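You operate a simulated robot arm through the tools that you are given. There is no shell and no other tool. Be economical: measure what you need, move in short steps, check, and stop when the job is done.

You run a simulated robot arm. Do the job below in one go: nothing can be reset, and whatever is moved stays where it is left.

Task
Slide the steel bar under the clamp and brush its rust off.
Fine: red lever down before you brush; red brush back in its stand, lever up again. Set down upright: red brush. What is to be rubbed or washed off counts as gone when no trace of it is left.

It is judged by the outcome, as a careful person would: the job done as asked, and still so three seconds after it is handed in. It fails if anything else is knocked over, pushed out of place, dropped, spilled or broken.

Robot
A 6-joint arm with a fingered hand, fixed in place. Base frame: the origin is at the foot of the arm, x ahead of it, y to its left, z up. Lengths are in cm, angles in degrees, forces in N, time in s.
With the tool pointing down near the work surface it reaches from about 34 to 82 cm from the base axis. Its first joint turns from -166.0 to 166.0 degrees. Payload 4 kg.
Tool frame: the origin (TCP) lies between the finger pads and is the grasp point; the fingertips stand 2.6 cm ahead of it; z points along the fingers, y is the line along which they close. The gripper opens to 13.2 cm. The gripper's body begins 7.3 cm behind the TCP. The gripper is a hand of 5 fingers: y runs from the thumb to the fingers, the wrist lies at [0, 0, -23.9] in the tool frame, and closing takes about 1.5 s.
Orientation is that of the tool frame in the base frame, as a unit quaternion [x, y, z, w]. With the fingers straight down and closing along the base's y, the tool's x points along the base's -x, its y along +y and its z along -z.

Tools
- The arm moves only by the tool arm_command. Its argument "series" is a list of rows, each a list of 6 numbers: the shift along the tool's x, y, z in units of 100 mm (1.0 is 100 mm), then the turn, a rotation vector about the tool's x, y, z in units of 60 degrees (1.0 is 60 degrees). In form: [[x, y, z, rx, ry, rz], ...]. A call has 1 to 12 rows; each row is the pose to reach, as a shift and turn from the pose commanded when the call began, along the tool's axes at that moment. "hand" is the closure, from 0 (fully open) to 1 (shut), set as the call begins (left out, the last holds). A call with a number of a shift or a turn outside -1 to 1 is refused whole. Each row takes 0.2 s and may step no farther than 5 cm and 8.6 degrees from the row before; otherwise, or with a gripper value out of range, the whole call is refused. A pose out of reach is approached as far as the arm can. The call stops where the force on the tool passes 50 N (or 10 N more than at its start, if that is more) or the arm is blocked; 0.2 s more then pass. Each finger travels about 4.5 cm/s and halts on what it meets, pressing with about 26 N; the grip force reading is that of the motor and also rises with nothing between the fingers. The clock runs only during rows and for 0.2 s after the last one: add rows that repeat a pose to give the fingers time. It gives the time, the measured TCP pose, the force on the tool (base axes), the opening and the grip force at its end, in the units of the frame above (readings bear some noise), with the torque about the TCP (base axes, N m) and any sound that the robot's microphone picked up, and new pictures: "views" is both (left out), scene, wrist or none.
- Cameras (640 x 400 px; columns grow to the right, rows downward): "scene" is fixed at [20.41, 49.15, 168.04]; the picture's right is [-0.57, -0.82, 0.00], its down [-0.73, 0.50, -0.48] and it looks along [0.39, -0.27, -0.88] (base axes); focal length 310 px, centre (320, 200). "wrist" rides on the gripper at [8.5, 0.2, -9.7] in the tool frame; the picture's right is [-0.02, 1.00, 0.00], its down [-0.75, -0.02, -0.66] and it looks along [-0.66, -0.01, 0.75] (tool axes); focal length 270 px, centre (320, 200). There is no depth. A picture from a camera that has moved, and an enlarged one, comes with that camera's place and axes in the base frame and with its lens. The place of the scene camera against the robot may be out by one fixed shift of up to 2.5 cm in any direction.
- curl_fingers(finger1, finger2, finger3, finger4, thumb_bend): sets how far each is bent, from 0 (flat) to 1 (curled in); at 0.3 the hand is open as for a grip, at 0.7 the pads meet at the TCP. One left out holds its place. A second passes; each finger stops where it meets its share of the squeeze, and holds until it gets a number again. A gripper value or a shape takes the hand back. It gives what a move gives, with no picture; readings hold the bend of each and the force on the fingers (four entries, about 0 where the hand has none), thumb and palm.
- preshape(shape): the hand has 5 fingers and takes this shape, open, in about a second: jaw (thumb against the fingers, like two jaws); tri (thumb and two fingers); tip (a fingertip pinch); poke (one finger out to press); point (the index stretched); flat (the hand flat); cup (the hand cupped); fist (a fist). The gripper value then closes the fingers along that shape, each until it touches; the sizes above hold for jaw. It gives what a move gives, with no picture.
- zoom(camera, box): a new picture of the part [left, top, right, bottom] of that camera's present view, enlarged. No time passes.
- job_done(): hands the job in; it is judged then, once.

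Work in short steps. Places have to be worked out from the pictures, the camera data and where the tool is seen: move nearer, look again, correct. Check each grasp and each placing, and mend what went wrong. You have 120 turns and 200 pictures in all, those below and enlarged ones among them. Open the gripper and draw the arm clear of the work before you hand the job in, unless the task says otherwise; then end with one line.

The tools are called after "Emit:" by a JSON object that holds its "name" and its "arguments". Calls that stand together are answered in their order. arm_command: Moves the arm, as the interface text tells. Its arguments: {"type":"object","properties":{"series":{"type":"array","items":{"type":"array","items":{"type":"number"}}},"hand":{"type":"number"},"views":{"type":"string","enum":["both","scene","wrist","none"]}},"required":["series"]} The other tools are called the same way: preshape (shape) gives the hand a shape; curl_fingers (finger1, finger2, finger3, finger4, thumb_bend) moves the fingers one by one; zoom (camera, box) takes an enlarged picture of a part of a camera's view; job_done () hands the job in.

At the start:

```text
t: 0.0
eef_pos: [39.99, 13.57, 126.07]
tcp_rot: [0.0, 1.0, 0.0, 0.0]
force: [0.1, 0.2, -1.1]
moment: [-0.01, 0.0, 0.0]
finger_gap: 13.18
finger_force: 0.0
shape: jaw
bend: [0.3, 0.3, 0.3, 0.3, 0.3]
finger forces: [0.0, 0.1, 0.0, 0.0, 0.1, 0.0]
```

scene: 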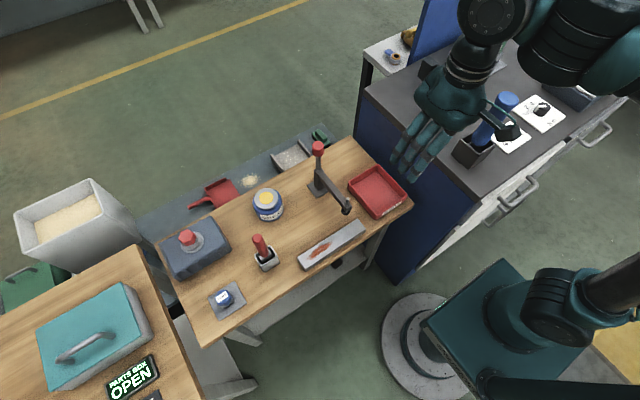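
wrist: 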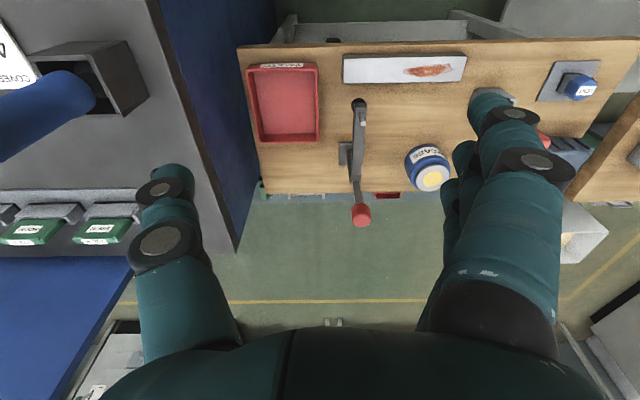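

I'll look closely at the clamp, bar and brush before moving.

Emit:
{"name": "zoom", "arguments": {"camera": "scene", "box": [230, 130, 420, 280]}}

Emit:
{"name": "zoom", "arguments": {"camera": "wrist", "box": [240, 30, 640, 240]}}

```text
2.67 times, centred on (325, 205) of scene
camera zoom: at [20.41, 49.15, 168.04], right [-0.57, -0.82, 0.0], down [-0.73, 0.5, -0.48], along [0.39, -0.27, -0.88], focal length 826 px, centre (307, 187)
```

zoom: 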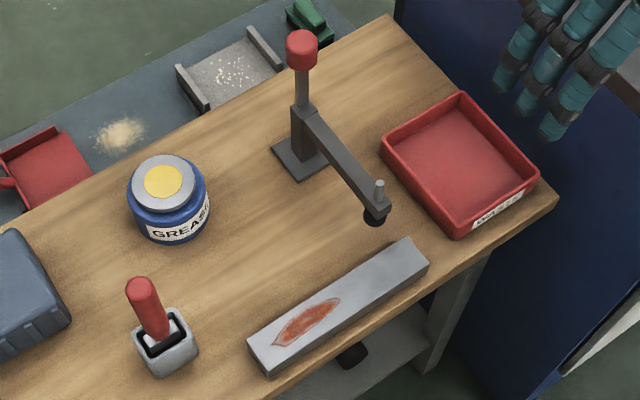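

```text
1.60 times, centred on (440, 135) of wrist
camera zoom: at [31.43, 13.8, 135.92], right [0.02, 1.0, 0.0], down [0.75, -0.01, 0.66], along [0.66, -0.01, -0.75], focal length 432 px, centre (128, 304)
```

zoom: 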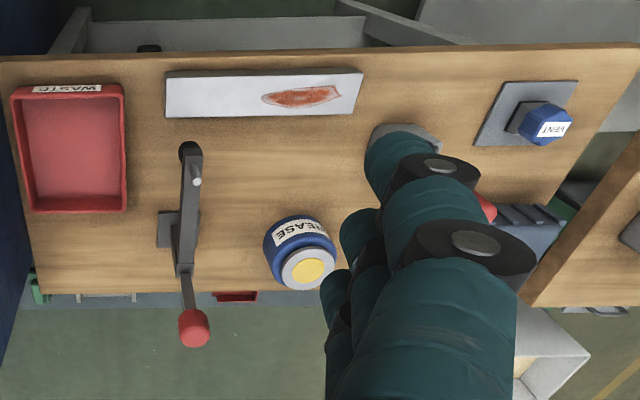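

The bar lies at roughly x 45–48, y 18–40, top z≈84, with the clamp pad just beyond it; the lever knob is up. I move nearer for a second wrist view to triangulate.

Emit:
{"name": "arm_command", "arguments": {"series": [[0.1, 0.4, 0.3, 0, 0, 0], [0.1, 0.8, 0.6, 0, 0, 0], [0.2, 1.0, 1.0, 0, 0, 0], [0.2, 1.0, 1.0, 0, 0, 0]], "views": "wrist"}}

```text
refused: row 1 steps farther than a row can; nothing moved
```

The first step was 5.1 cm, so I use smaller steps.

Emit:
{"name": "arm_command", "arguments": {"series": [[0.05, 0.3, 0.3, 0, 0, 0], [0.1, 0.6, 0.6, 0, 0, 0], [0.2, 0.8, 0.8, 0, 0, 0], [0.2, 1.0, 1.0, 0, 0, 0], [0.2, 1.0, 1.0, 0, 0, 0]], "views": "wrist"}}

```text
t: 1.2
eef_pos: [37.99, 23.75, 115.83]
tcp_rot: [0.0, 1.0, 0.0, 0.0]
force: [-0.3, -0.3, 0.2]
moment: [0.0, -0.01, 0.03]
finger_gap: 13.18
finger_force: 0.1
shape: jaw
bend: [0.3, 0.3, 0.3, 0.3, 0.3]
finger forces: [0.0, 0.0, 0.1, 0.0, 0.0, 0.0]
camera wrist: at [29.51, 23.86, 125.8], right [0.02, 1.0, 0.0], down [0.75, -0.01, 0.66], along [0.66, -0.01, -0.75], focal length 270 px, centre (320, 200)
```

wrist: 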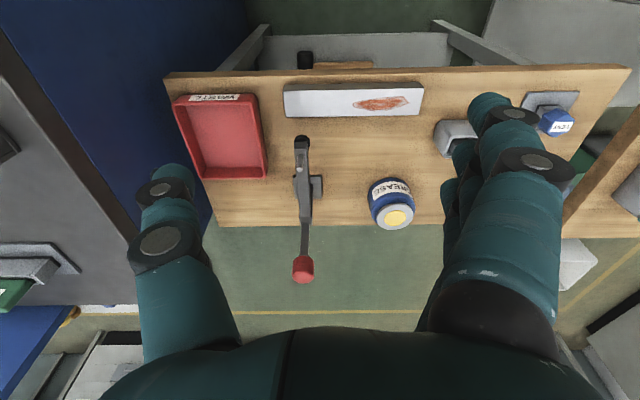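

Emit:
{"name": "zoom", "arguments": {"camera": "wrist", "box": [200, 60, 520, 300]}}

```text
1.67 times, centred on (360, 180) of wrist
camera zoom: at [29.51, 23.86, 125.8], right [0.02, 1.0, 0.0], down [0.75, -0.01, 0.66], along [0.66, -0.01, -0.75], focal length 450 px, centre (253, 233)
```

zoom: 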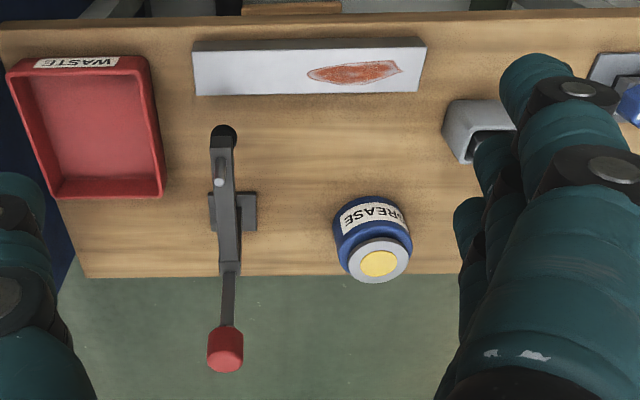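

Triangulated: bar x 44.3–48.5, y 18–40, z 80.5–83.6; pad ≈(51.7, 20.6, 85.6); knob ≈(66.5, 20.6, 100.5). I'll turn the hand 90° to grip the bar across its width and go above it.

Emit:
{"name": "arm_command", "arguments": {"series": [[-0.1, 0.09, 0.1, 0, 0, 0.125], [-0.2, 0.18, 0.2, 0, 0, 0.25], [-0.3, 0.28, 0.3, 0, 0, 0.375], [-0.4, 0.37, 0.4, 0, 0, 0.5], [-0.5, 0.46, 0.5, 0, 0, 0.625], [-0.6, 0.55, 0.6, 0, 0, 0.75], [-0.7, 0.65, 0.7, 0, 0, 0.875], [-0.84, 0.75, 0.8, 0, 0, 1.0]], "views": "none"}}

Emit:
{"name": "arm_command", "arguments": {"series": [[0, 0, 0.05, 0, 0, 0.125], [0, 0, 0.1, 0, 0, 0.25], [0, 0, 0.2, 0, 0, 0.375], [0, 0, 0.3, 0, 0, 0.5], [0, 0, 0.3, 0, 0, 0.5]]}}

```text
t: 3.0
eef_pos: [46.52, 31.05, 108.1]
tcp_rot: [0.501, 0.866, 0.0, 0.0]
force: [0.7, -0.3, 0.3]
moment: [0.02, 0.03, 0.0]
finger_gap: 13.2
finger_force: 0.0
shape: jaw
bend: [0.3, 0.3, 0.3, 0.3, 0.3]
finger forces: [0.1, 0.0, 0.0, 0.0, 0.0, 0.0]
```

```text
t: 4.2
eef_pos: [46.54, 30.86, 105.04]
tcp_rot: [0.707, 0.707, -0.001, 0.001]
force: [-0.4, -0.6, 0.2]
moment: [-0.02, 0.0, -0.03]
finger_gap: 13.18
finger_force: 0.0
shape: jaw
bend: [0.3, 0.3, 0.3, 0.3, 0.3]
finger forces: [0.0, 0.1, 0.1, 0.0, 0.0, 0.0]
camera wrist: at [46.56, 39.46, 114.92], right [1.0, -0.02, 0.0], down [-0.02, -0.75, 0.66], along [-0.01, -0.66, -0.75], focal length 270 px, centre (320, 200)
```

scene: 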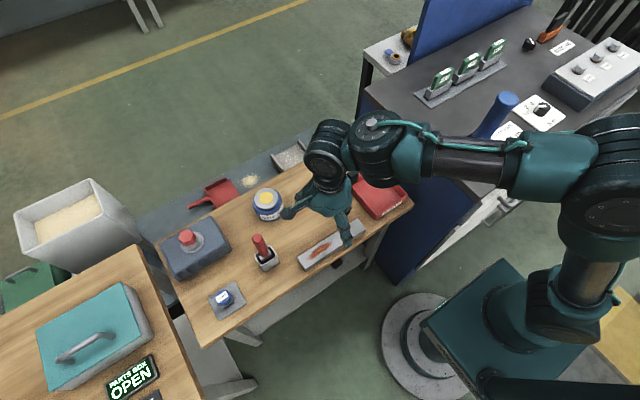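
wrist: 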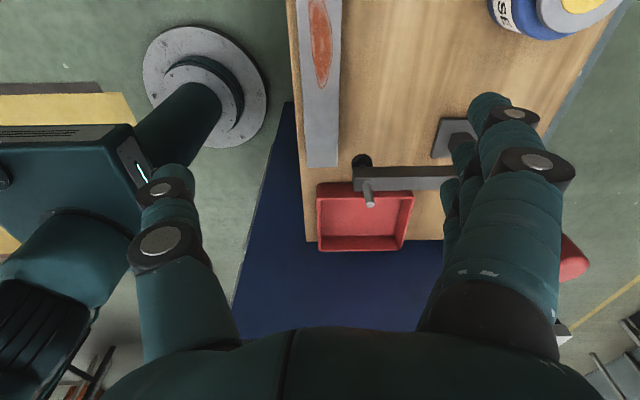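

Bar centre is x≈46.7 with the thumb side free beyond the table edge. I descend with the fingers partly closed.

Emit:
{"name": "arm_command", "arguments": {"series": [[0, 0.02, 0.3, 0, 0, 0], [0, 0.02, 0.6, 0, 0, 0], [0, 0.02, 0.9, 0, 0, 0], [0, 0.02, 1.0, 0, 0, 0]], "hand": 0.25, "views": "none"}}

Emit:
{"name": "arm_command", "arguments": {"series": [[0, 0, 0.2, 0, 0, 0], [0, 0, 0.4, 0, 0, 0], [0, 0, 0.6, 0, 0, 0], [0, 0, 0.6, 0, 0, 0]]}}

```text
t: 5.2
eef_pos: [46.71, 30.96, 95.09]
tcp_rot: [0.708, 0.707, 0.0, -0.001]
force: [-0.3, -0.8, 0.4]
moment: [0.0, -0.03, 0.0]
finger_gap: 9.97
finger_force: 0.2
shape: jaw
bend: [0.63, 0.63, 0.63, 0.63, 0.59]
finger forces: [0.1, 0.0, 0.1, 0.0, 0.1, 0.0]
```

```text
t: 6.2
eef_pos: [46.67, 31.1, 88.9]
tcp_rot: [0.707, 0.707, -0.001, 0.001]
force: [-0.5, -0.2, -0.1]
moment: [-0.03, 0.02, -0.01]
finger_gap: 9.93
finger_force: 0.0
shape: jaw
bend: [0.63, 0.63, 0.63, 0.63, 0.59]
finger forces: [0.0, 0.0, 0.0, 0.0, 0.0, 0.0]
camera wrist: at [46.74, 39.5, 98.89], right [1.0, -0.02, 0.0], down [-0.02, -0.75, 0.66], along [-0.01, -0.66, -0.75], focal length 270 px, centre (320, 200)
```

scene: 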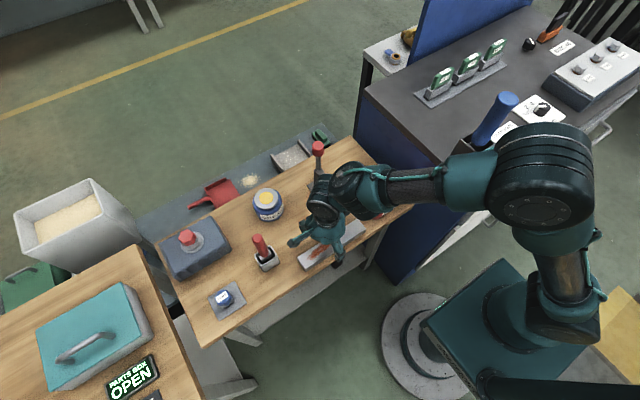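
wrist: 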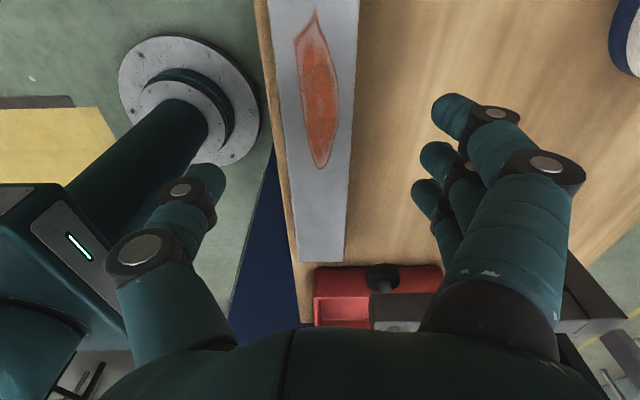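

Bar is between thumb and fingers; pad bottom is ~86, so there's clearance. Descend to z≈84.2.

Emit:
{"name": "arm_command", "arguments": {"series": [[0, 0, 0.16, 0, 0, 0], [0, 0, 0.32, 0, 0, 0], [0, 0, 0.47, 0, 0, 0], [0, 0, 0.47, 0, 0, 0]], "views": "wrist"}}

```text
t: 7.2
eef_pos: [46.65, 31.05, 84.34]
tcp_rot: [0.707, 0.707, 0.0, 0.0]
force: [0.2, 0.1, 0.6]
moment: [-0.03, -0.01, 0.02]
finger_gap: 9.93
finger_force: 0.1
shape: jaw
bend: [0.63, 0.63, 0.63, 0.63, 0.59]
finger forces: [0.0, 0.1, 0.0, 0.1, 0.0, 0.0]
camera wrist: at [46.67, 39.55, 94.21], right [1.0, -0.02, 0.0], down [-0.01, -0.75, 0.66], along [-0.01, -0.66, -0.75], focal length 270 px, centre (320, 200)
```

wrist: 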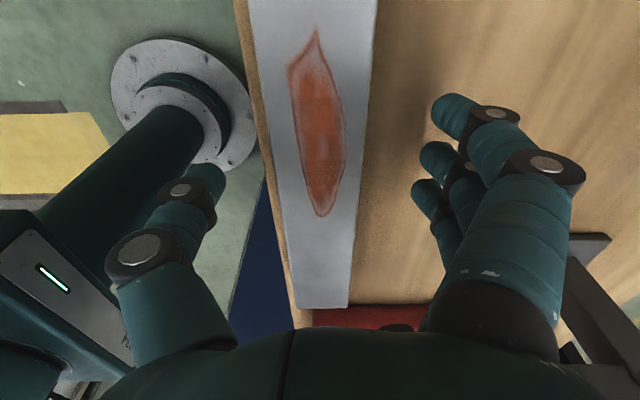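

No contact yet; close on the bar.

Emit:
{"name": "arm_command", "arguments": {"series": [[0, 0, 0, 0, 0, 0], [0, 0, 0, 0, 0, 0], [0, 0, 0, 0, 0, 0], [0, 0, 0, 0, 0, 0], [0, 0, 0, 0, 0, 0], [0, 0, 0, 0, 0, 0], [0, 0, 0, 0, 0, 0]], "hand": 1}}

```text
t: 8.8
eef_pos: [46.56, 31.1, 84.36]
tcp_rot: [0.707, 0.707, -0.001, 0.0]
force: [1.5, -0.4, 0.1]
moment: [-0.04, -0.1, 0.0]
finger_gap: 3.82
finger_force: 26.2
shape: jaw
bend: [0.73, 0.73, 0.73, 0.73, 0.7]
finger forces: [6.2, 6.2, 6.1, 6.1, 22.9, 0.0]
camera wrist: at [46.69, 39.55, 94.23], right [1.0, -0.02, 0.0], down [-0.02, -0.75, 0.66], along [-0.01, -0.66, -0.75], focal length 270 px, centre (320, 200)
```

scene: 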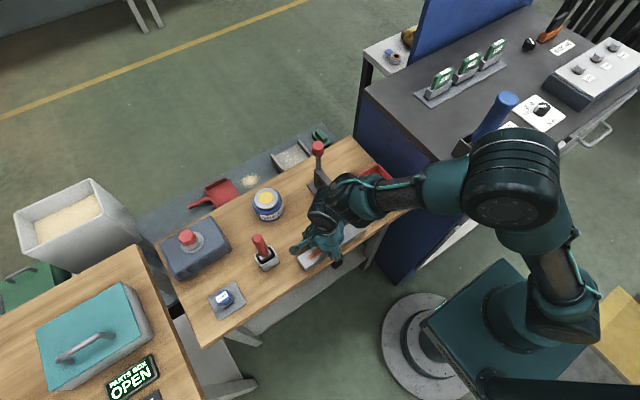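
wrist: 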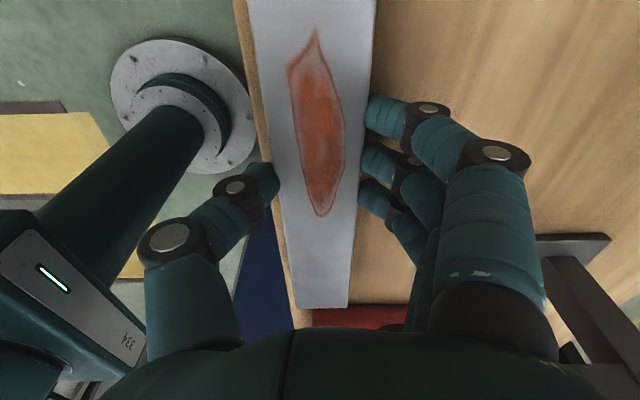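

Gripped (gap 3.8, width of the bar). Slide +5 cm in x and −1 cm in y in small steps.

Emit:
{"name": "arm_command", "arguments": {"series": [[0, 0.06, 0, 0, 0, 0], [0, 0.13, 0, 0, 0, 0], [-0.03, 0.2, 0, 0, 0, 0], [-0.05, 0.27, 0, 0, 0, 0], [-0.07, 0.34, 0, 0, 0, 0], [-0.1, 0.41, 0, 0, 0, 0], [-0.1, 0.46, 0, 0, 0, 0], [-0.1, 0.51, 0, 0, 0, 0], [-0.1, 0.51, 0, 0, 0, 0]]}}

```text
t: 10.8
eef_pos: [51.67, 30.21, 84.35]
tcp_rot: [0.707, 0.707, -0.001, 0.001]
force: [-1.7, 1.7, 0.1]
moment: [-0.02, -0.03, -0.09]
finger_gap: 3.8
finger_force: 26.1
shape: jaw
bend: [0.73, 0.73, 0.73, 0.73, 0.7]
finger forces: [6.5, 6.1, 6.1, 6.1, 26.5, 0.1]
camera wrist: at [51.81, 38.64, 94.24], right [1.0, -0.02, 0.0], down [-0.01, -0.75, 0.66], along [-0.01, -0.66, -0.75], focal length 270 px, centre (320, 200)
```

scene: 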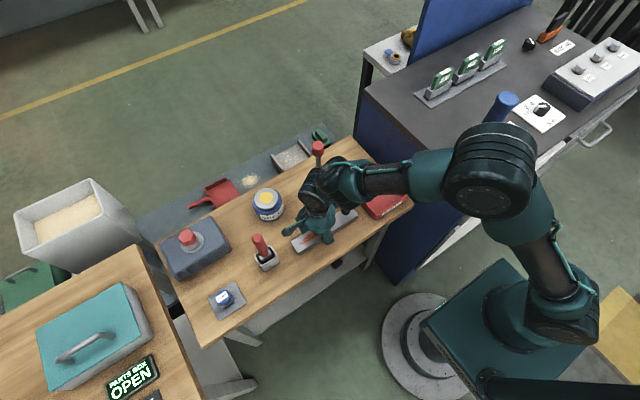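
wrist: 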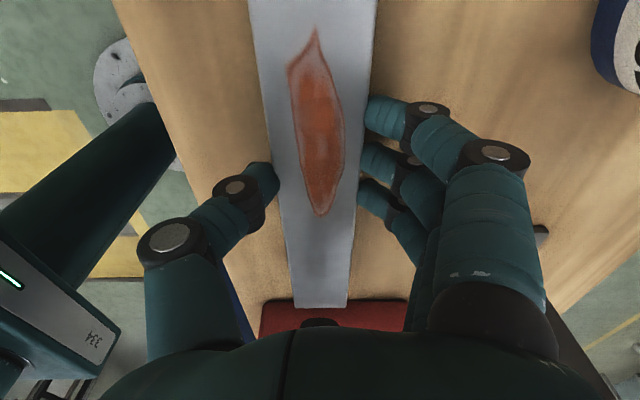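

Bar slid. Release part-way and raise straight up.

Emit:
{"name": "arm_command", "arguments": {"series": [[0, 0, 0, 0, 0, 0], [0, 0, 0, 0, 0, 0], [0, 0, 0, 0, 0, 0], [0, 0, 0, 0, 0, 0], [0, 0, -0.2, 0, 0, 0], [0, 0, -0.5, 0, 0, 0], [0, 0, -0.8, 0, 0, 0], [0, 0, -1.0, 0, 0, 0]], "hand": 0.3, "views": "none"}}

Emit:
{"name": "arm_command", "arguments": {"series": [[0, 0, -0.4, 0, 0, 0], [0.2, 0, -0.7, 0, 0, 0], [0.5, 0, -1.0, 0, 0, 0], [0.5, 0, -1.0, 0, 0, 0]]}}

```text
t: 12.6
eef_pos: [51.66, 30.14, 94.58]
tcp_rot: [0.707, 0.707, 0.0, 0.001]
force: [0.0, -0.5, 0.1]
moment: [0.0, 0.0, -0.05]
finger_gap: 9.19
finger_force: 0.1
shape: jaw
bend: [0.68, 0.68, 0.68, 0.68, 0.63]
finger forces: [0.0, 0.0, 0.1, 0.0, 0.0, 0.0]
```

```text
t: 13.6
eef_pos: [51.8, 35.13, 104.45]
tcp_rot: [0.707, 0.707, 0.0, 0.0]
force: [-0.4, -1.0, 1.3]
moment: [0.04, 0.0, 0.01]
finger_gap: 9.19
finger_force: 0.0
shape: jaw
bend: [0.68, 0.68, 0.68, 0.68, 0.63]
finger forces: [0.0, 0.0, 0.0, 0.0, 0.0, 0.1]
camera wrist: at [51.91, 43.52, 114.31], right [1.0, -0.02, 0.0], down [-0.02, -0.75, 0.66], along [-0.01, -0.66, -0.75], focal length 270 px, centre (320, 200)
```

scene: 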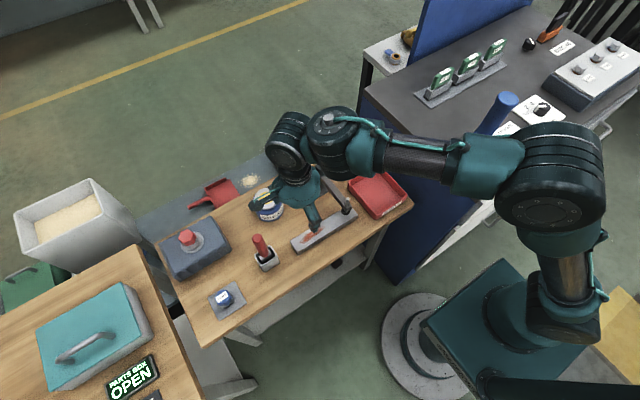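
wrist: 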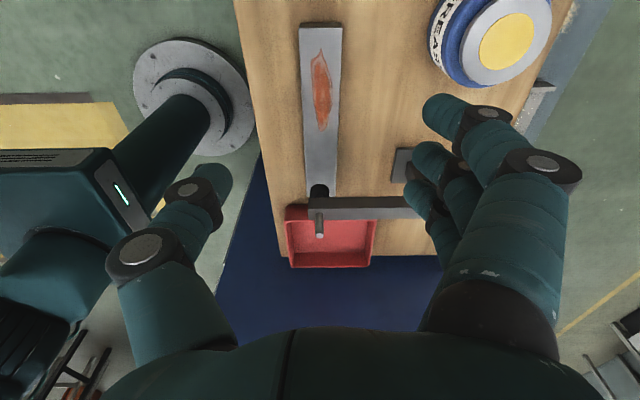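

Pad now sits over the bar end. Now a side-on look at the lever to see its pivot and travel.

Emit:
{"name": "arm_command", "arguments": {"series": [[0.2, 0.3, -0.2, 0, 0, 0], [0.4, 0.6, -0.3, 0, 0, 0], [0.6, 0.85, -0.3, 0, 0, 0], [0.7, 1.0, -0.3, 0, 0, 0], [0.7, 1.0, -0.3, 0, 0, 0]], "views": "wrist"}}

Emit:
{"name": "zoom", "arguments": {"camera": "scene", "box": [270, 130, 390, 260]}}

```text
t: 14.8
eef_pos: [61.88, 42.07, 107.34]
tcp_rot: [0.707, 0.707, -0.001, 0.001]
force: [-0.4, 0.0, -0.2]
moment: [0.0, -0.02, 0.01]
finger_gap: 9.21
finger_force: 0.0
shape: jaw
bend: [0.68, 0.68, 0.68, 0.68, 0.63]
finger forces: [0.0, 0.0, 0.0, 0.0, 0.1, 0.0]
camera wrist: at [61.9, 50.49, 117.21], right [1.0, -0.02, 0.0], down [-0.01, -0.75, 0.66], along [-0.01, -0.66, -0.75], focal length 270 px, centre (320, 200)
```

wrist: 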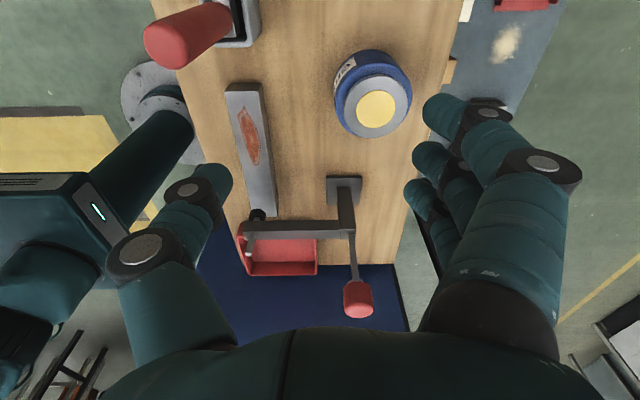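

```text
3.08 times, centred on (330, 195) of scene
camera zoom: at [20.41, 49.15, 168.04], right [-0.57, -0.82, 0.0], down [-0.73, 0.5, -0.48], along [0.39, -0.27, -0.88], focal length 954 px, centre (289, 215)
```

zoom: 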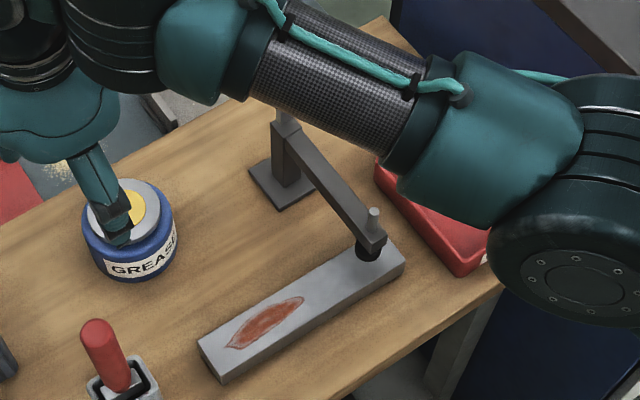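

Handle is upright at x≈66 over the pivot (66, 20.6, 90), knob z≈101. I'll move above the knob so thumb and fingers straddle it along x.

Emit:
{"name": "arm_command", "arguments": {"series": [[-0.2, 0.1, -0.3, 0, 0, 0], [-0.5, 0.2, -0.5, 0, 0, 0], [-0.8, 0.3, -0.5, 0, 0, 0], [-1.0, 0.4, -0.5, 0, 0, 0]], "views": "none"}}

Emit:
{"name": "arm_command", "arguments": {"series": [[-0.4, 0, 0, 0, 0, 0], [-0.8, 0, 0, 0, 0, 0], [-1.0, 0, 0, 0, 0, 0], [-1.0, 0, 0, 0, 0, 0]]}}

```text
t: 15.8
eef_pos: [65.78, 32.2, 112.07]
tcp_rot: [0.706, 0.708, 0.0, 0.0]
force: [0.5, -0.4, 1.6]
moment: [0.0, 0.05, 0.01]
finger_gap: 9.19
finger_force: 0.0
shape: jaw
bend: [0.68, 0.68, 0.68, 0.68, 0.63]
finger forces: [0.0, 0.0, 0.0, 0.0, 0.1, 0.1]
```

```text
t: 16.8
eef_pos: [65.68, 22.21, 112.36]
tcp_rot: [0.706, 0.708, 0.0, 0.0]
force: [-0.1, 0.2, 0.4]
moment: [0.04, -0.01, -0.04]
finger_gap: 9.24
finger_force: 0.0
shape: jaw
bend: [0.68, 0.68, 0.68, 0.68, 0.63]
finger forces: [0.1, 0.0, 0.0, 0.0, 0.0, 0.1]
camera wrist: at [65.74, 30.57, 122.18], right [1.0, -0.02, 0.0], down [-0.02, -0.75, 0.66], along [-0.01, -0.66, -0.75], focal length 270 px, centre (320, 200)
```

scene: 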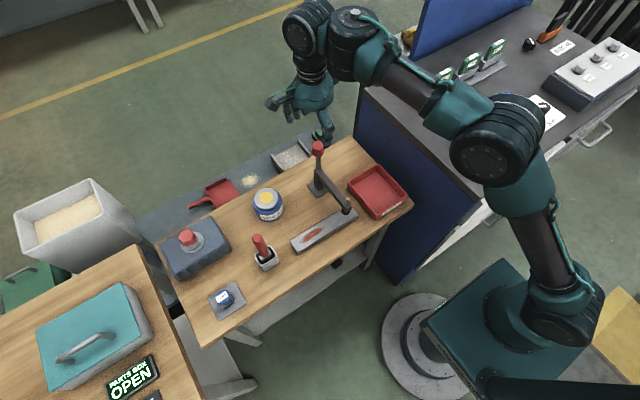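
wrist: 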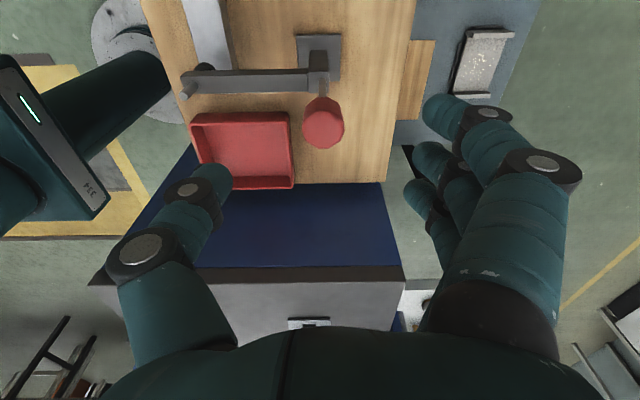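

Knob is directly below at (65.8, 20.8). Lower so it's caged between thumb and fingers.

Emit:
{"name": "arm_command", "arguments": {"series": [[-0.07, 0, 0.3, 0, 0, 0], [-0.14, 0.01, 0.6, 0, 0, 0], [-0.14, 0.01, 0.9, 0, 0, 0], [-0.14, 0.01, 1.0, 0, 0, 0]], "views": "none"}}

Emit:
{"name": "arm_command", "arguments": {"series": [[0, 0, 0.1, 0, 0, 0], [0, 0, 0.15, 0, 0, 0], [0, 0, 0.15, 0, 0, 0], [0, 0, 0.15, 0, 0, 0]], "hand": 0.5}}

```text
t: 17.8
eef_pos: [65.76, 20.67, 102.35]
tcp_rot: [0.707, 0.707, 0.0, 0.0]
force: [0.3, 0.0, -0.4]
moment: [-0.01, 0.0, 0.01]
finger_gap: 9.21
finger_force: 0.1
shape: jaw
bend: [0.68, 0.68, 0.68, 0.68, 0.63]
finger forces: [0.0, 0.0, 0.1, 0.0, 0.0, 0.0]
```

```text
t: 18.8
eef_pos: [65.87, 20.78, 100.89]
tcp_rot: [0.707, 0.707, 0.0, 0.0]
force: [0.3, 0.9, -0.1]
moment: [0.02, -0.02, -0.02]
finger_gap: 6.73
finger_force: 0.0
shape: jaw
bend: [0.73, 0.73, 0.73, 0.73, 0.7]
finger forces: [0.0, 0.0, 0.0, 0.0, 0.0, 0.0]
camera wrist: at [65.96, 29.13, 110.74], right [1.0, -0.02, 0.0], down [-0.01, -0.75, 0.66], along [-0.01, -0.66, -0.75], focal length 270 px, centre (320, 200)
```

scene: 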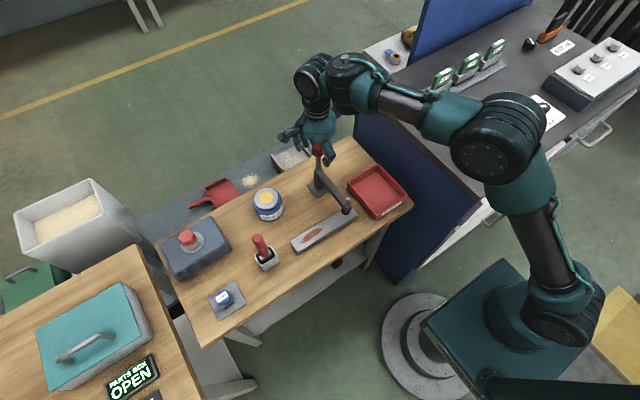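
wrist: 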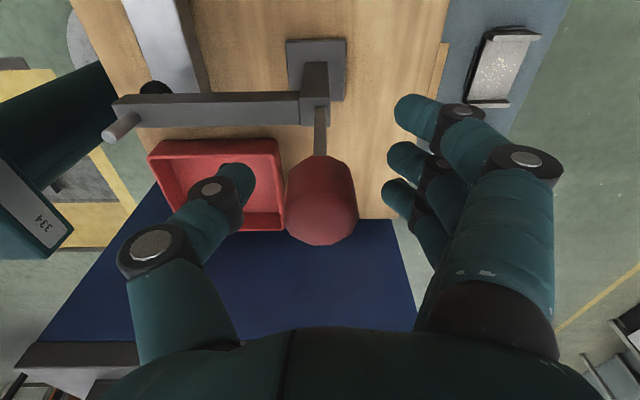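

Knob is caged. I test the lever toward −x (toward the robot) with small steps, watching the force.

Emit:
{"name": "arm_command", "arguments": {"series": [[0, -0.1, 0, 0, 0, 0], [0, -0.15, 0, 0, 0, 0], [0, -0.2, 0, 0, 0, 0], [0, -0.25, 0, 0, 0, 0], [0, -0.3, 0, 0, 0, 0], [0, -0.35, 0, 0, 0, 0]]}}

```text
t: 20.2
eef_pos: [62.36, 20.87, 100.86]
tcp_rot: [0.707, 0.707, 0.002, 0.001]
force: [15.9, 1.5, 0.4]
moment: [0.03, -0.25, 0.1]
finger_gap: 7.26
finger_force: 0.1
shape: jaw
bend: [0.73, 0.7, 0.69, 0.73, 0.7]
finger forces: [0.0, 6.1, 7.8, 0.0, 0.0, 0.0]
camera wrist: at [62.42, 29.17, 110.71], right [1.0, -0.02, 0.0], down [-0.02, -0.75, 0.66], along [-0.01, -0.66, -0.75], focal length 270 px, centre (320, 200)
```

scene: 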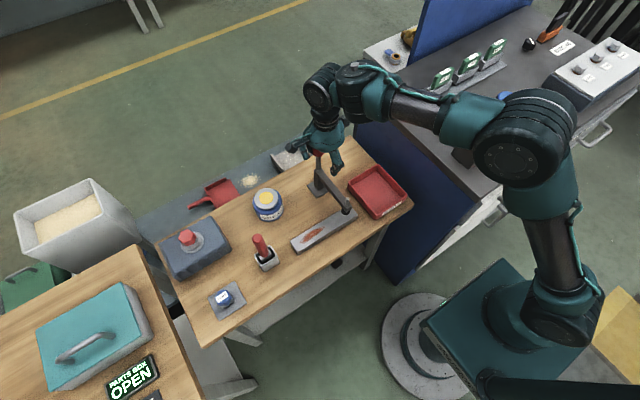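
wrist: 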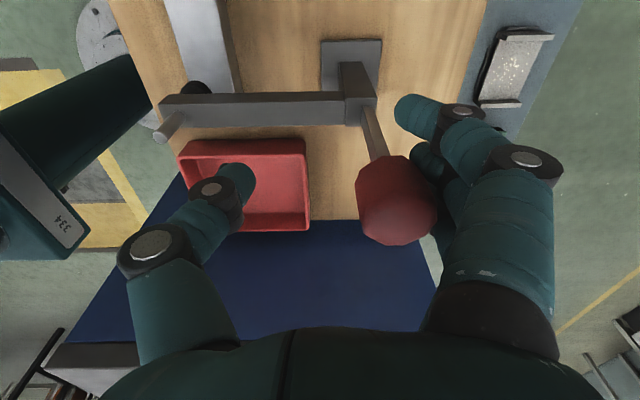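

The lever resists toward −x (16 N, no motion), so it goes the other way. Try +x with the thumb.

Emit:
{"name": "arm_command", "arguments": {"series": [[0, 0.1, 0, 0, 0, 0], [0, 0.3, 0, 0, 0, 0], [0, 0.45, 0, 0, 0, 0], [0, 0.55, 0, 0, 0, 0], [0, 0.6, 0, 0, 0, 0], [0, 0.65, 0, 0, 0, 0], [0, 0.7, 0, 0, 0, 0], [0, 0.75, 0, 0, 0, 0], [0, 0.8, 0, 0, 0, 0]]}}

```text
t: 22.2
eef_pos: [70.33, 20.77, 100.8]
tcp_rot: [0.707, 0.707, -0.001, 0.002]
force: [-3.7, 2.8, 1.0]
moment: [0.02, 0.12, -0.07]
finger_gap: 7.09
finger_force: 0.0
shape: jaw
bend: [0.73, 0.73, 0.73, 0.73, 0.7]
finger forces: [0.2, 0.1, 0.0, 0.0, 3.8, 0.0]
camera wrist: at [70.44, 29.19, 110.67], right [1.0, -0.02, 0.0], down [-0.02, -0.75, 0.66], along [-0.01, -0.66, -0.75], focal length 270 px, centre (320, 200)
```

scene: 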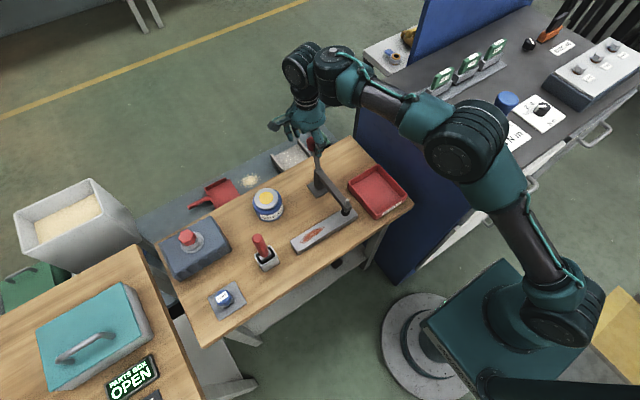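
wrist: 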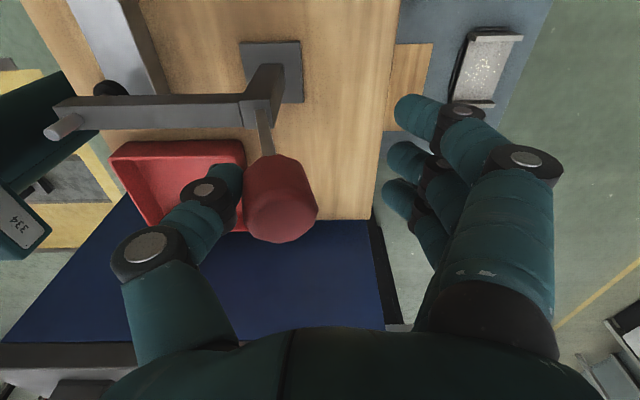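

It swings freely toward +x. Follow the arc with the thumb down to about 55°.

Emit:
{"name": "arm_command", "arguments": {"series": [[0, 0.08, 0.02, 0, 0, 0], [0, 0.16, 0.05, 0, 0, 0], [0, 0.23, 0.08, 0, 0, 0], [0, 0.31, 0.12, 0, 0, 0], [0, 0.38, 0.16, 0, 0, 0], [0, 0.45, 0.21, 0, 0, 0], [0, 0.51, 0.26, 0, 0, 0], [0, 0.57, 0.31, 0, 0, 0], [0, 0.62, 0.37, 0, 0, 0]]}}

```text
t: 24.2
eef_pos: [76.46, 20.8, 97.29]
tcp_rot: [0.706, 0.708, 0.0, 0.0]
force: [-6.3, -0.4, 6.2]
moment: [-0.02, 0.29, 0.05]
finger_gap: 7.03
finger_force: 0.0
shape: jaw
bend: [0.73, 0.73, 0.73, 0.73, 0.7]
finger forces: [0.0, 0.0, 0.1, 0.1, 7.5, 0.0]
camera wrist: at [76.52, 29.17, 107.12], right [1.0, -0.02, 0.0], down [-0.02, -0.75, 0.66], along [-0.01, -0.66, -0.75], focal length 270 px, centre (320, 200)
```

scene: 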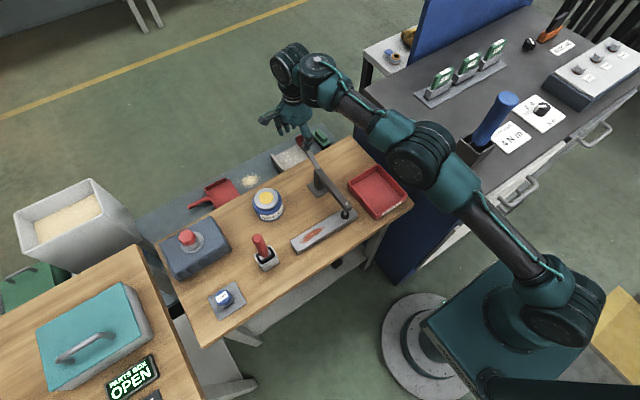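
wrist: 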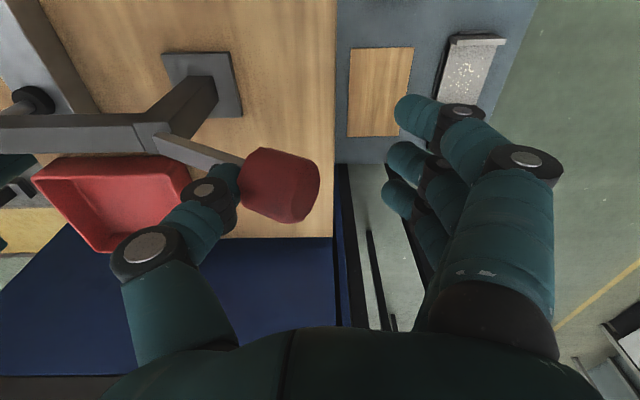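

Lever ~50° down with the thumb resting on the handle. Now press straight down with the thumb until the force rises.

Emit:
{"name": "arm_command", "arguments": {"series": [[0, 0.03, 0.07, 0, 0, 0], [0, 0.04, 0.14, 0, 0, 0], [0, 0.05, 0.21, 0, 0, 0], [0, 0.05, 0.28, 0, 0, 0], [0, 0.05, 0.35, 0, 0, 0], [0, 0.05, 0.42, 0, 0, 0]]}}

```text
t: 24.8
eef_pos: [76.89, 20.77, 96.88]
tcp_rot: [0.706, 0.708, 0.005, 0.003]
force: [-7.3, -0.4, 25.3]
moment: [-0.04, 1.33, 0.06]
finger_gap: 7.13
finger_force: 0.2
shape: jaw
bend: [0.73, 0.73, 0.73, 0.73, 0.7]
finger forces: [0.0, 0.0, 0.0, 0.1, 25.0, 0.0]
stopped in row 3: the force on the tool passed its limit at 56 N (the readings are from after the stop); the commanded pose is now the measured one
camera wrist: at [76.75, 29.18, 106.87], right [1.0, -0.02, 0.01], down [-0.02, -0.75, 0.66], along [0.0, -0.66, -0.75], focal length 270 px, centre (320, 200)
```

scene: 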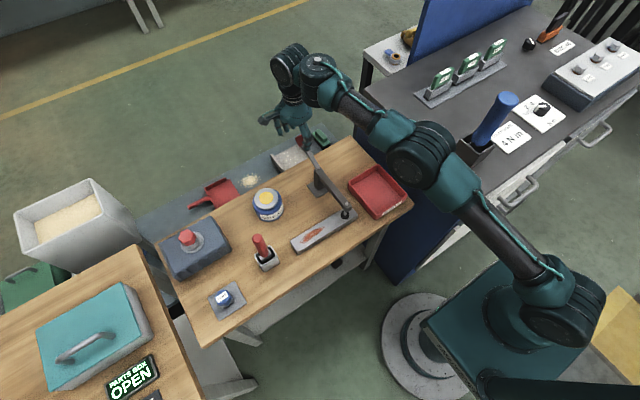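
wrist: 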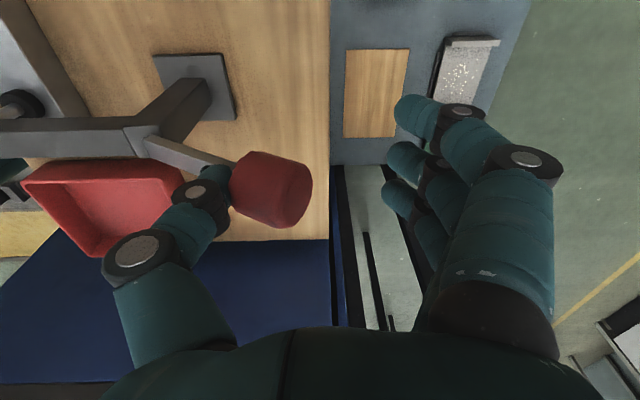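

Force spiked; check whether the pad is already on the bar (end stop) or the thumb jammed.

Emit:
{"name": "zoom", "arguments": {"camera": "scene", "box": [280, 120, 380, 250]}}

Emit:
{"name": "zoom", "arguments": {"camera": "wrist", "box": [0, 40, 340, 270]}}

```text
3.08 times, centred on (330, 185) of scene
camera zoom: at [20.41, 49.15, 168.04], right [-0.57, -0.82, 0.0], down [-0.73, 0.5, -0.48], along [0.39, -0.27, -0.88], focal length 954 px, centre (289, 246)
```

zoom: 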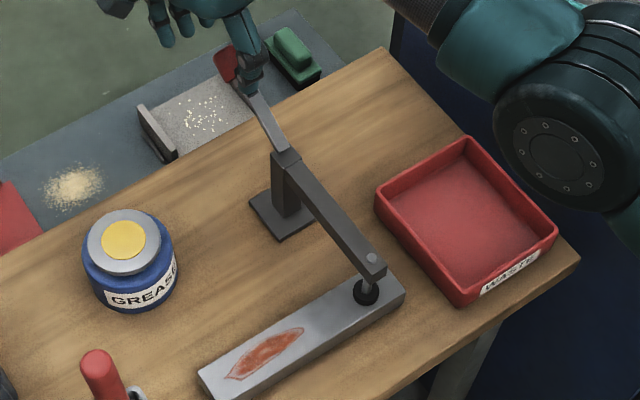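

```text
1.74 times, centred on (170, 155) of wrist
camera zoom: at [76.75, 29.18, 106.87], right [1.0, -0.02, 0.01], down [-0.02, -0.75, 0.66], along [0.0, -0.66, -0.75], focal length 470 px, centre (581, 278)
```

zoom: 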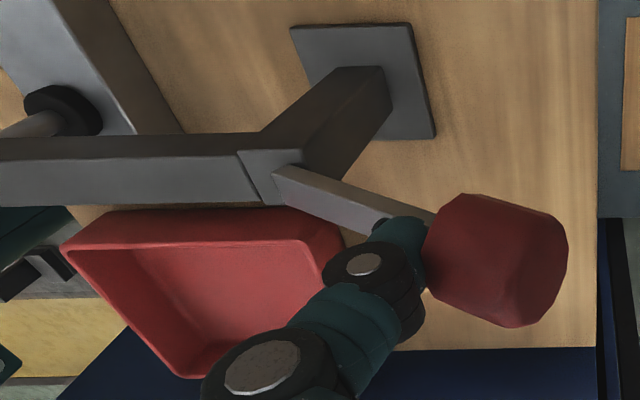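

The spindle has dropped (pin now flush in the arm, pad on the bar), so this looks like the end stop. Lift off and check that it stays.

Emit:
{"name": "arm_command", "arguments": {"series": [[0, 0, -0.2, 0, 0, 0], [0, -0.05, -0.5, 0, 0, 0], [0, -0.2, -0.9, 0, 0, 0], [0, -0.4, -1.0, 0, 0, 0], [0, -0.4, -1.0, 0, 0, 0]]}}

Emit:
{"name": "zoom", "arguments": {"camera": "scene", "box": [280, 120, 380, 250]}}

```text
t: 26.0
eef_pos: [72.73, 20.67, 106.67]
tcp_rot: [0.707, 0.708, 0.003, 0.003]
force: [0.4, -0.2, -0.3]
moment: [-0.02, -0.02, 0.01]
finger_gap: 6.7
finger_force: 0.1
shape: jaw
bend: [0.73, 0.73, 0.73, 0.73, 0.7]
finger forces: [0.1, 0.0, 0.1, 0.0, 0.0, 0.1]
camera wrist: at [72.7, 29.16, 116.56], right [1.0, -0.02, 0.01], down [-0.02, -0.75, 0.66], along [-0.01, -0.66, -0.75], focal length 270 px, centre (320, 200)
```

scene: 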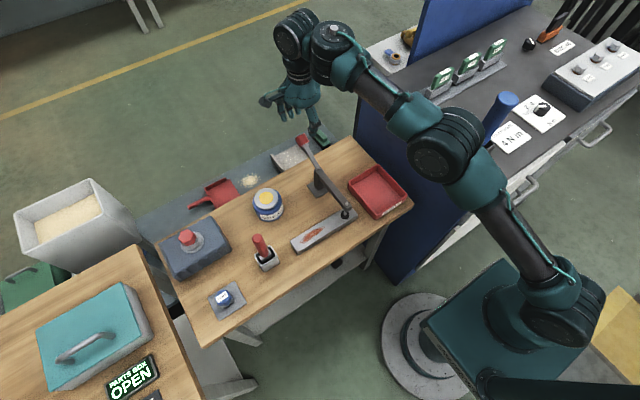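
wrist: 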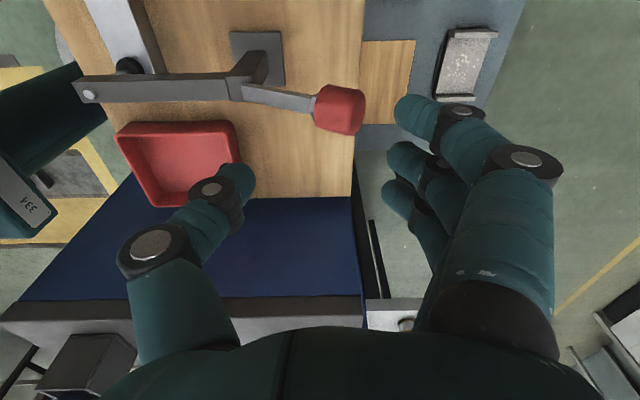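

```text
3.08 times, centred on (330, 185) of scene
camera zoom: at [20.41, 49.15, 168.04], right [-0.57, -0.82, 0.0], down [-0.73, 0.5, -0.48], along [0.39, -0.27, -0.88], focal length 954 px, centre (289, 246)
```

zoom: 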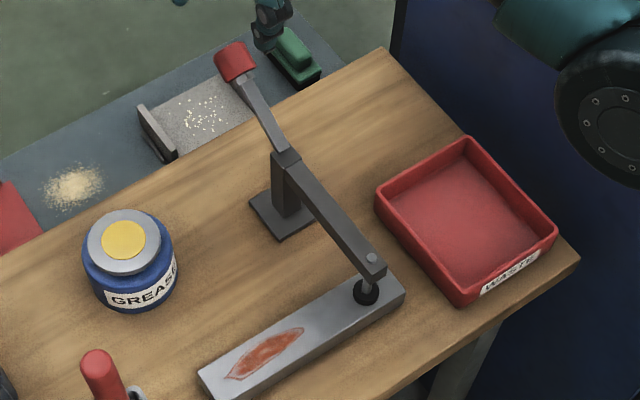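

Lever holds down, pad on bar. Now go to look at the brush stand from above.

Emit:
{"name": "arm_command", "arguments": {"series": [[0.3, -0.15, -0.1, 0, 0, 0], [0.6, -0.3, -0.2, 0, 0, 0], [0.9, -0.45, -0.2, 0, 0, 0], [1.0, -0.5, -0.2, 0, 0, 0]], "views": "none"}}

Emit:
{"name": "arm_command", "arguments": {"series": [[0.35, -0.2, 0, 0, 0, 0], [0.7, -0.4, 0, 0, 0, 0], [1.0, -0.6, 0, 0, 0, 0], [1.0, -0.6, 0, 0, 0, 0]], "views": "none"}}

Emit:
{"name": "arm_command", "arguments": {"series": [[0.35, -0.2, 0, 0, 0, 0], [0.7, -0.4, 0, 0, 0, 0], [1.0, -0.6, 0, 0, 0, 0], [1.0, -0.65, 0, 0, 0, 0], [1.0, -0.65, 0, 0, 0, 0]], "views": "wrist"}}

```text
t: 27.0
eef_pos: [67.59, 30.86, 108.42]
tcp_rot: [0.706, 0.708, 0.004, 0.003]
force: [0.7, -0.3, 0.3]
moment: [0.01, -0.02, 0.04]
finger_gap: 6.7
finger_force: 0.0
shape: jaw
bend: [0.73, 0.73, 0.73, 0.73, 0.7]
finger forces: [0.0, 0.0, 0.0, 0.0, 0.0, 0.0]
```

```text
t: 28.0
eef_pos: [61.54, 40.85, 108.39]
tcp_rot: [0.706, 0.708, 0.004, 0.003]
force: [0.3, 0.2, -0.7]
moment: [-0.03, 0.02, -0.01]
finger_gap: 6.69
finger_force: 0.1
shape: jaw
bend: [0.73, 0.73, 0.73, 0.73, 0.7]
finger forces: [0.1, 0.0, 0.0, 0.1, 0.1, 0.0]
```

```text
t: 29.2
eef_pos: [54.88, 50.73, 108.39]
tcp_rot: [0.706, 0.708, 0.004, 0.002]
force: [-0.1, 0.2, 0.5]
moment: [0.02, -0.02, -0.01]
finger_gap: 6.71
finger_force: 0.1
shape: jaw
bend: [0.73, 0.73, 0.73, 0.73, 0.7]
finger forces: [0.1, 0.0, 0.1, 0.0, 0.0, 0.0]
camera wrist: at [54.9, 59.14, 118.26], right [1.0, -0.02, 0.01], down [-0.02, -0.75, 0.66], along [-0.01, -0.66, -0.75], focal length 270 px, centre (320, 200)
```

wrist: 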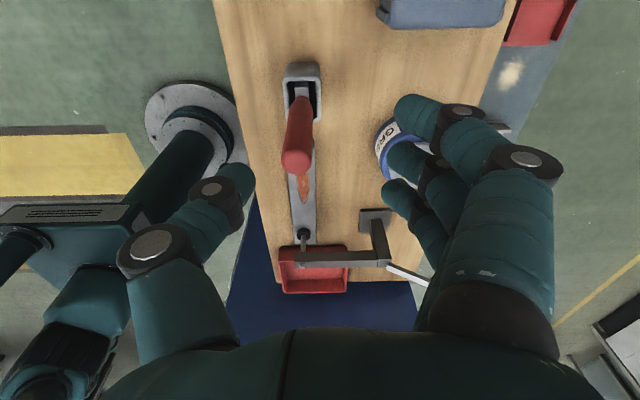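

Emit:
{"name": "zoom", "arguments": {"camera": "wrist", "box": [250, 50, 370, 200]}}

Emit:
{"name": "zoom", "arguments": {"camera": "scene", "box": [235, 220, 305, 285]}}

```text
2.67 times, centred on (310, 125) of wrist
camera zoom: at [54.9, 59.14, 118.26], right [1.0, -0.02, 0.01], down [-0.02, -0.75, 0.66], along [-0.01, -0.66, -0.75], focal length 721 px, centre (347, 400)
```

zoom: 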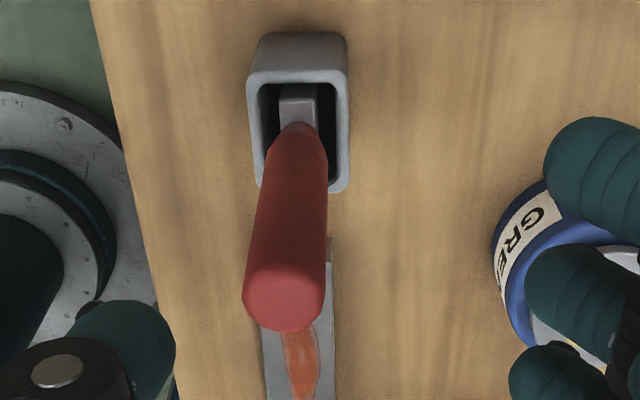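

```text
6.15 times, centred on (270, 252) of scene
camera zoom: at [20.41, 49.15, 168.04], right [-0.57, -0.82, 0.0], down [-0.73, 0.5, -0.48], along [0.39, -0.27, -0.88], focal length 1907 px, centre (628, -123)
```

zoom: 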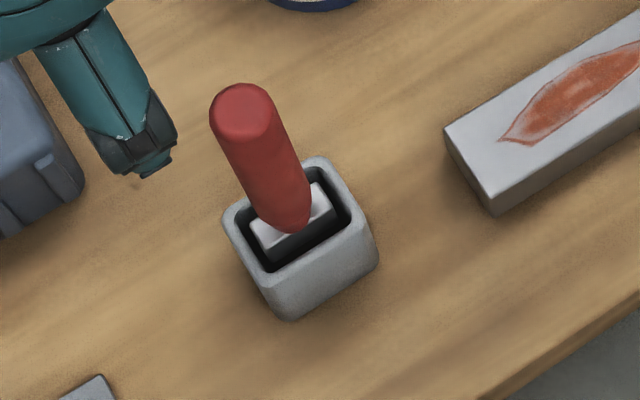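

Handle is vertical, top ≈(52.7, 46.8, 99), about 2.6 cm thick. Move over it and check alignment before going down.

Emit:
{"name": "arm_command", "arguments": {"series": [[-0.2, -0.1, 0, 0, 0, 0], [-0.38, -0.22, 0, 0, 0, 0], [-0.38, -0.22, 0.25, 0, 0, 0], [-0.38, -0.22, 0.25, 0, 0, 0], [-0.38, -0.22, 0.25, 0, 0, 0]], "hand": 0.3}}

```text
t: 30.4
eef_pos: [52.88, 47.02, 105.92]
tcp_rot: [0.706, 0.708, 0.003, 0.002]
force: [0.7, 0.7, -0.1]
moment: [0.02, 0.02, -0.01]
finger_gap: 9.22
finger_force: 0.2
shape: jaw
bend: [0.68, 0.68, 0.68, 0.68, 0.63]
finger forces: [0.0, 0.0, 0.1, 0.0, 0.1, 0.0]
camera wrist: at [52.93, 55.38, 115.75], right [1.0, -0.02, 0.01], down [-0.02, -0.75, 0.66], along [-0.01, -0.66, -0.75], focal length 270 px, centre (320, 200)
```

scene: 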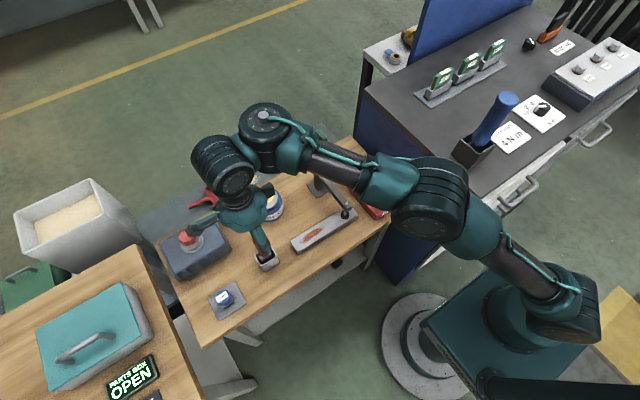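
wrist: 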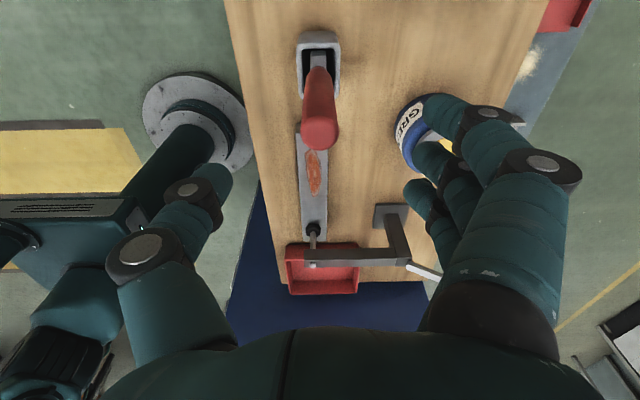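

Aligned in x and y. Descend to z≈93.5 around the handle.

Emit:
{"name": "arm_command", "arguments": {"series": [[0, 0, 0.25, 0, 0, 0], [0, 0, 0.5, 0, 0, 0], [0, 0, 0.75, 0, 0, 0], [0, 0, 0.95, 0, 0, 0], [0, 0, 0.95, 0, 0, 0]], "views": "wrist"}}

```text
t: 31.6
eef_pos: [54.02, 47.99, 97.0]
tcp_rot: [0.707, 0.707, 0.003, 0.003]
force: [-0.3, -0.9, -0.1]
moment: [0.03, 0.02, 0.0]
finger_gap: 9.2
finger_force: 0.0
shape: jaw
bend: [0.68, 0.68, 0.68, 0.68, 0.63]
finger forces: [0.1, 0.1, 0.0, 0.0, 0.1, 0.0]
out of reach, approached as far as the arm can: row 3, 4, 5
camera wrist: at [54.1, 56.3, 106.9], right [1.0, -0.02, 0.01], down [-0.02, -0.75, 0.66], along [-0.01, -0.66, -0.75], focal length 270 px, centre (320, 200)
```

wrist: 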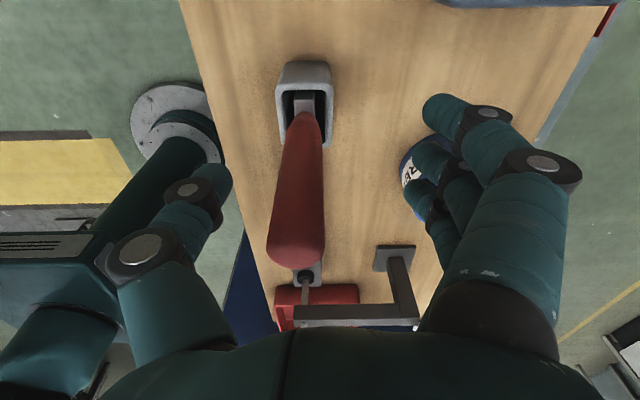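

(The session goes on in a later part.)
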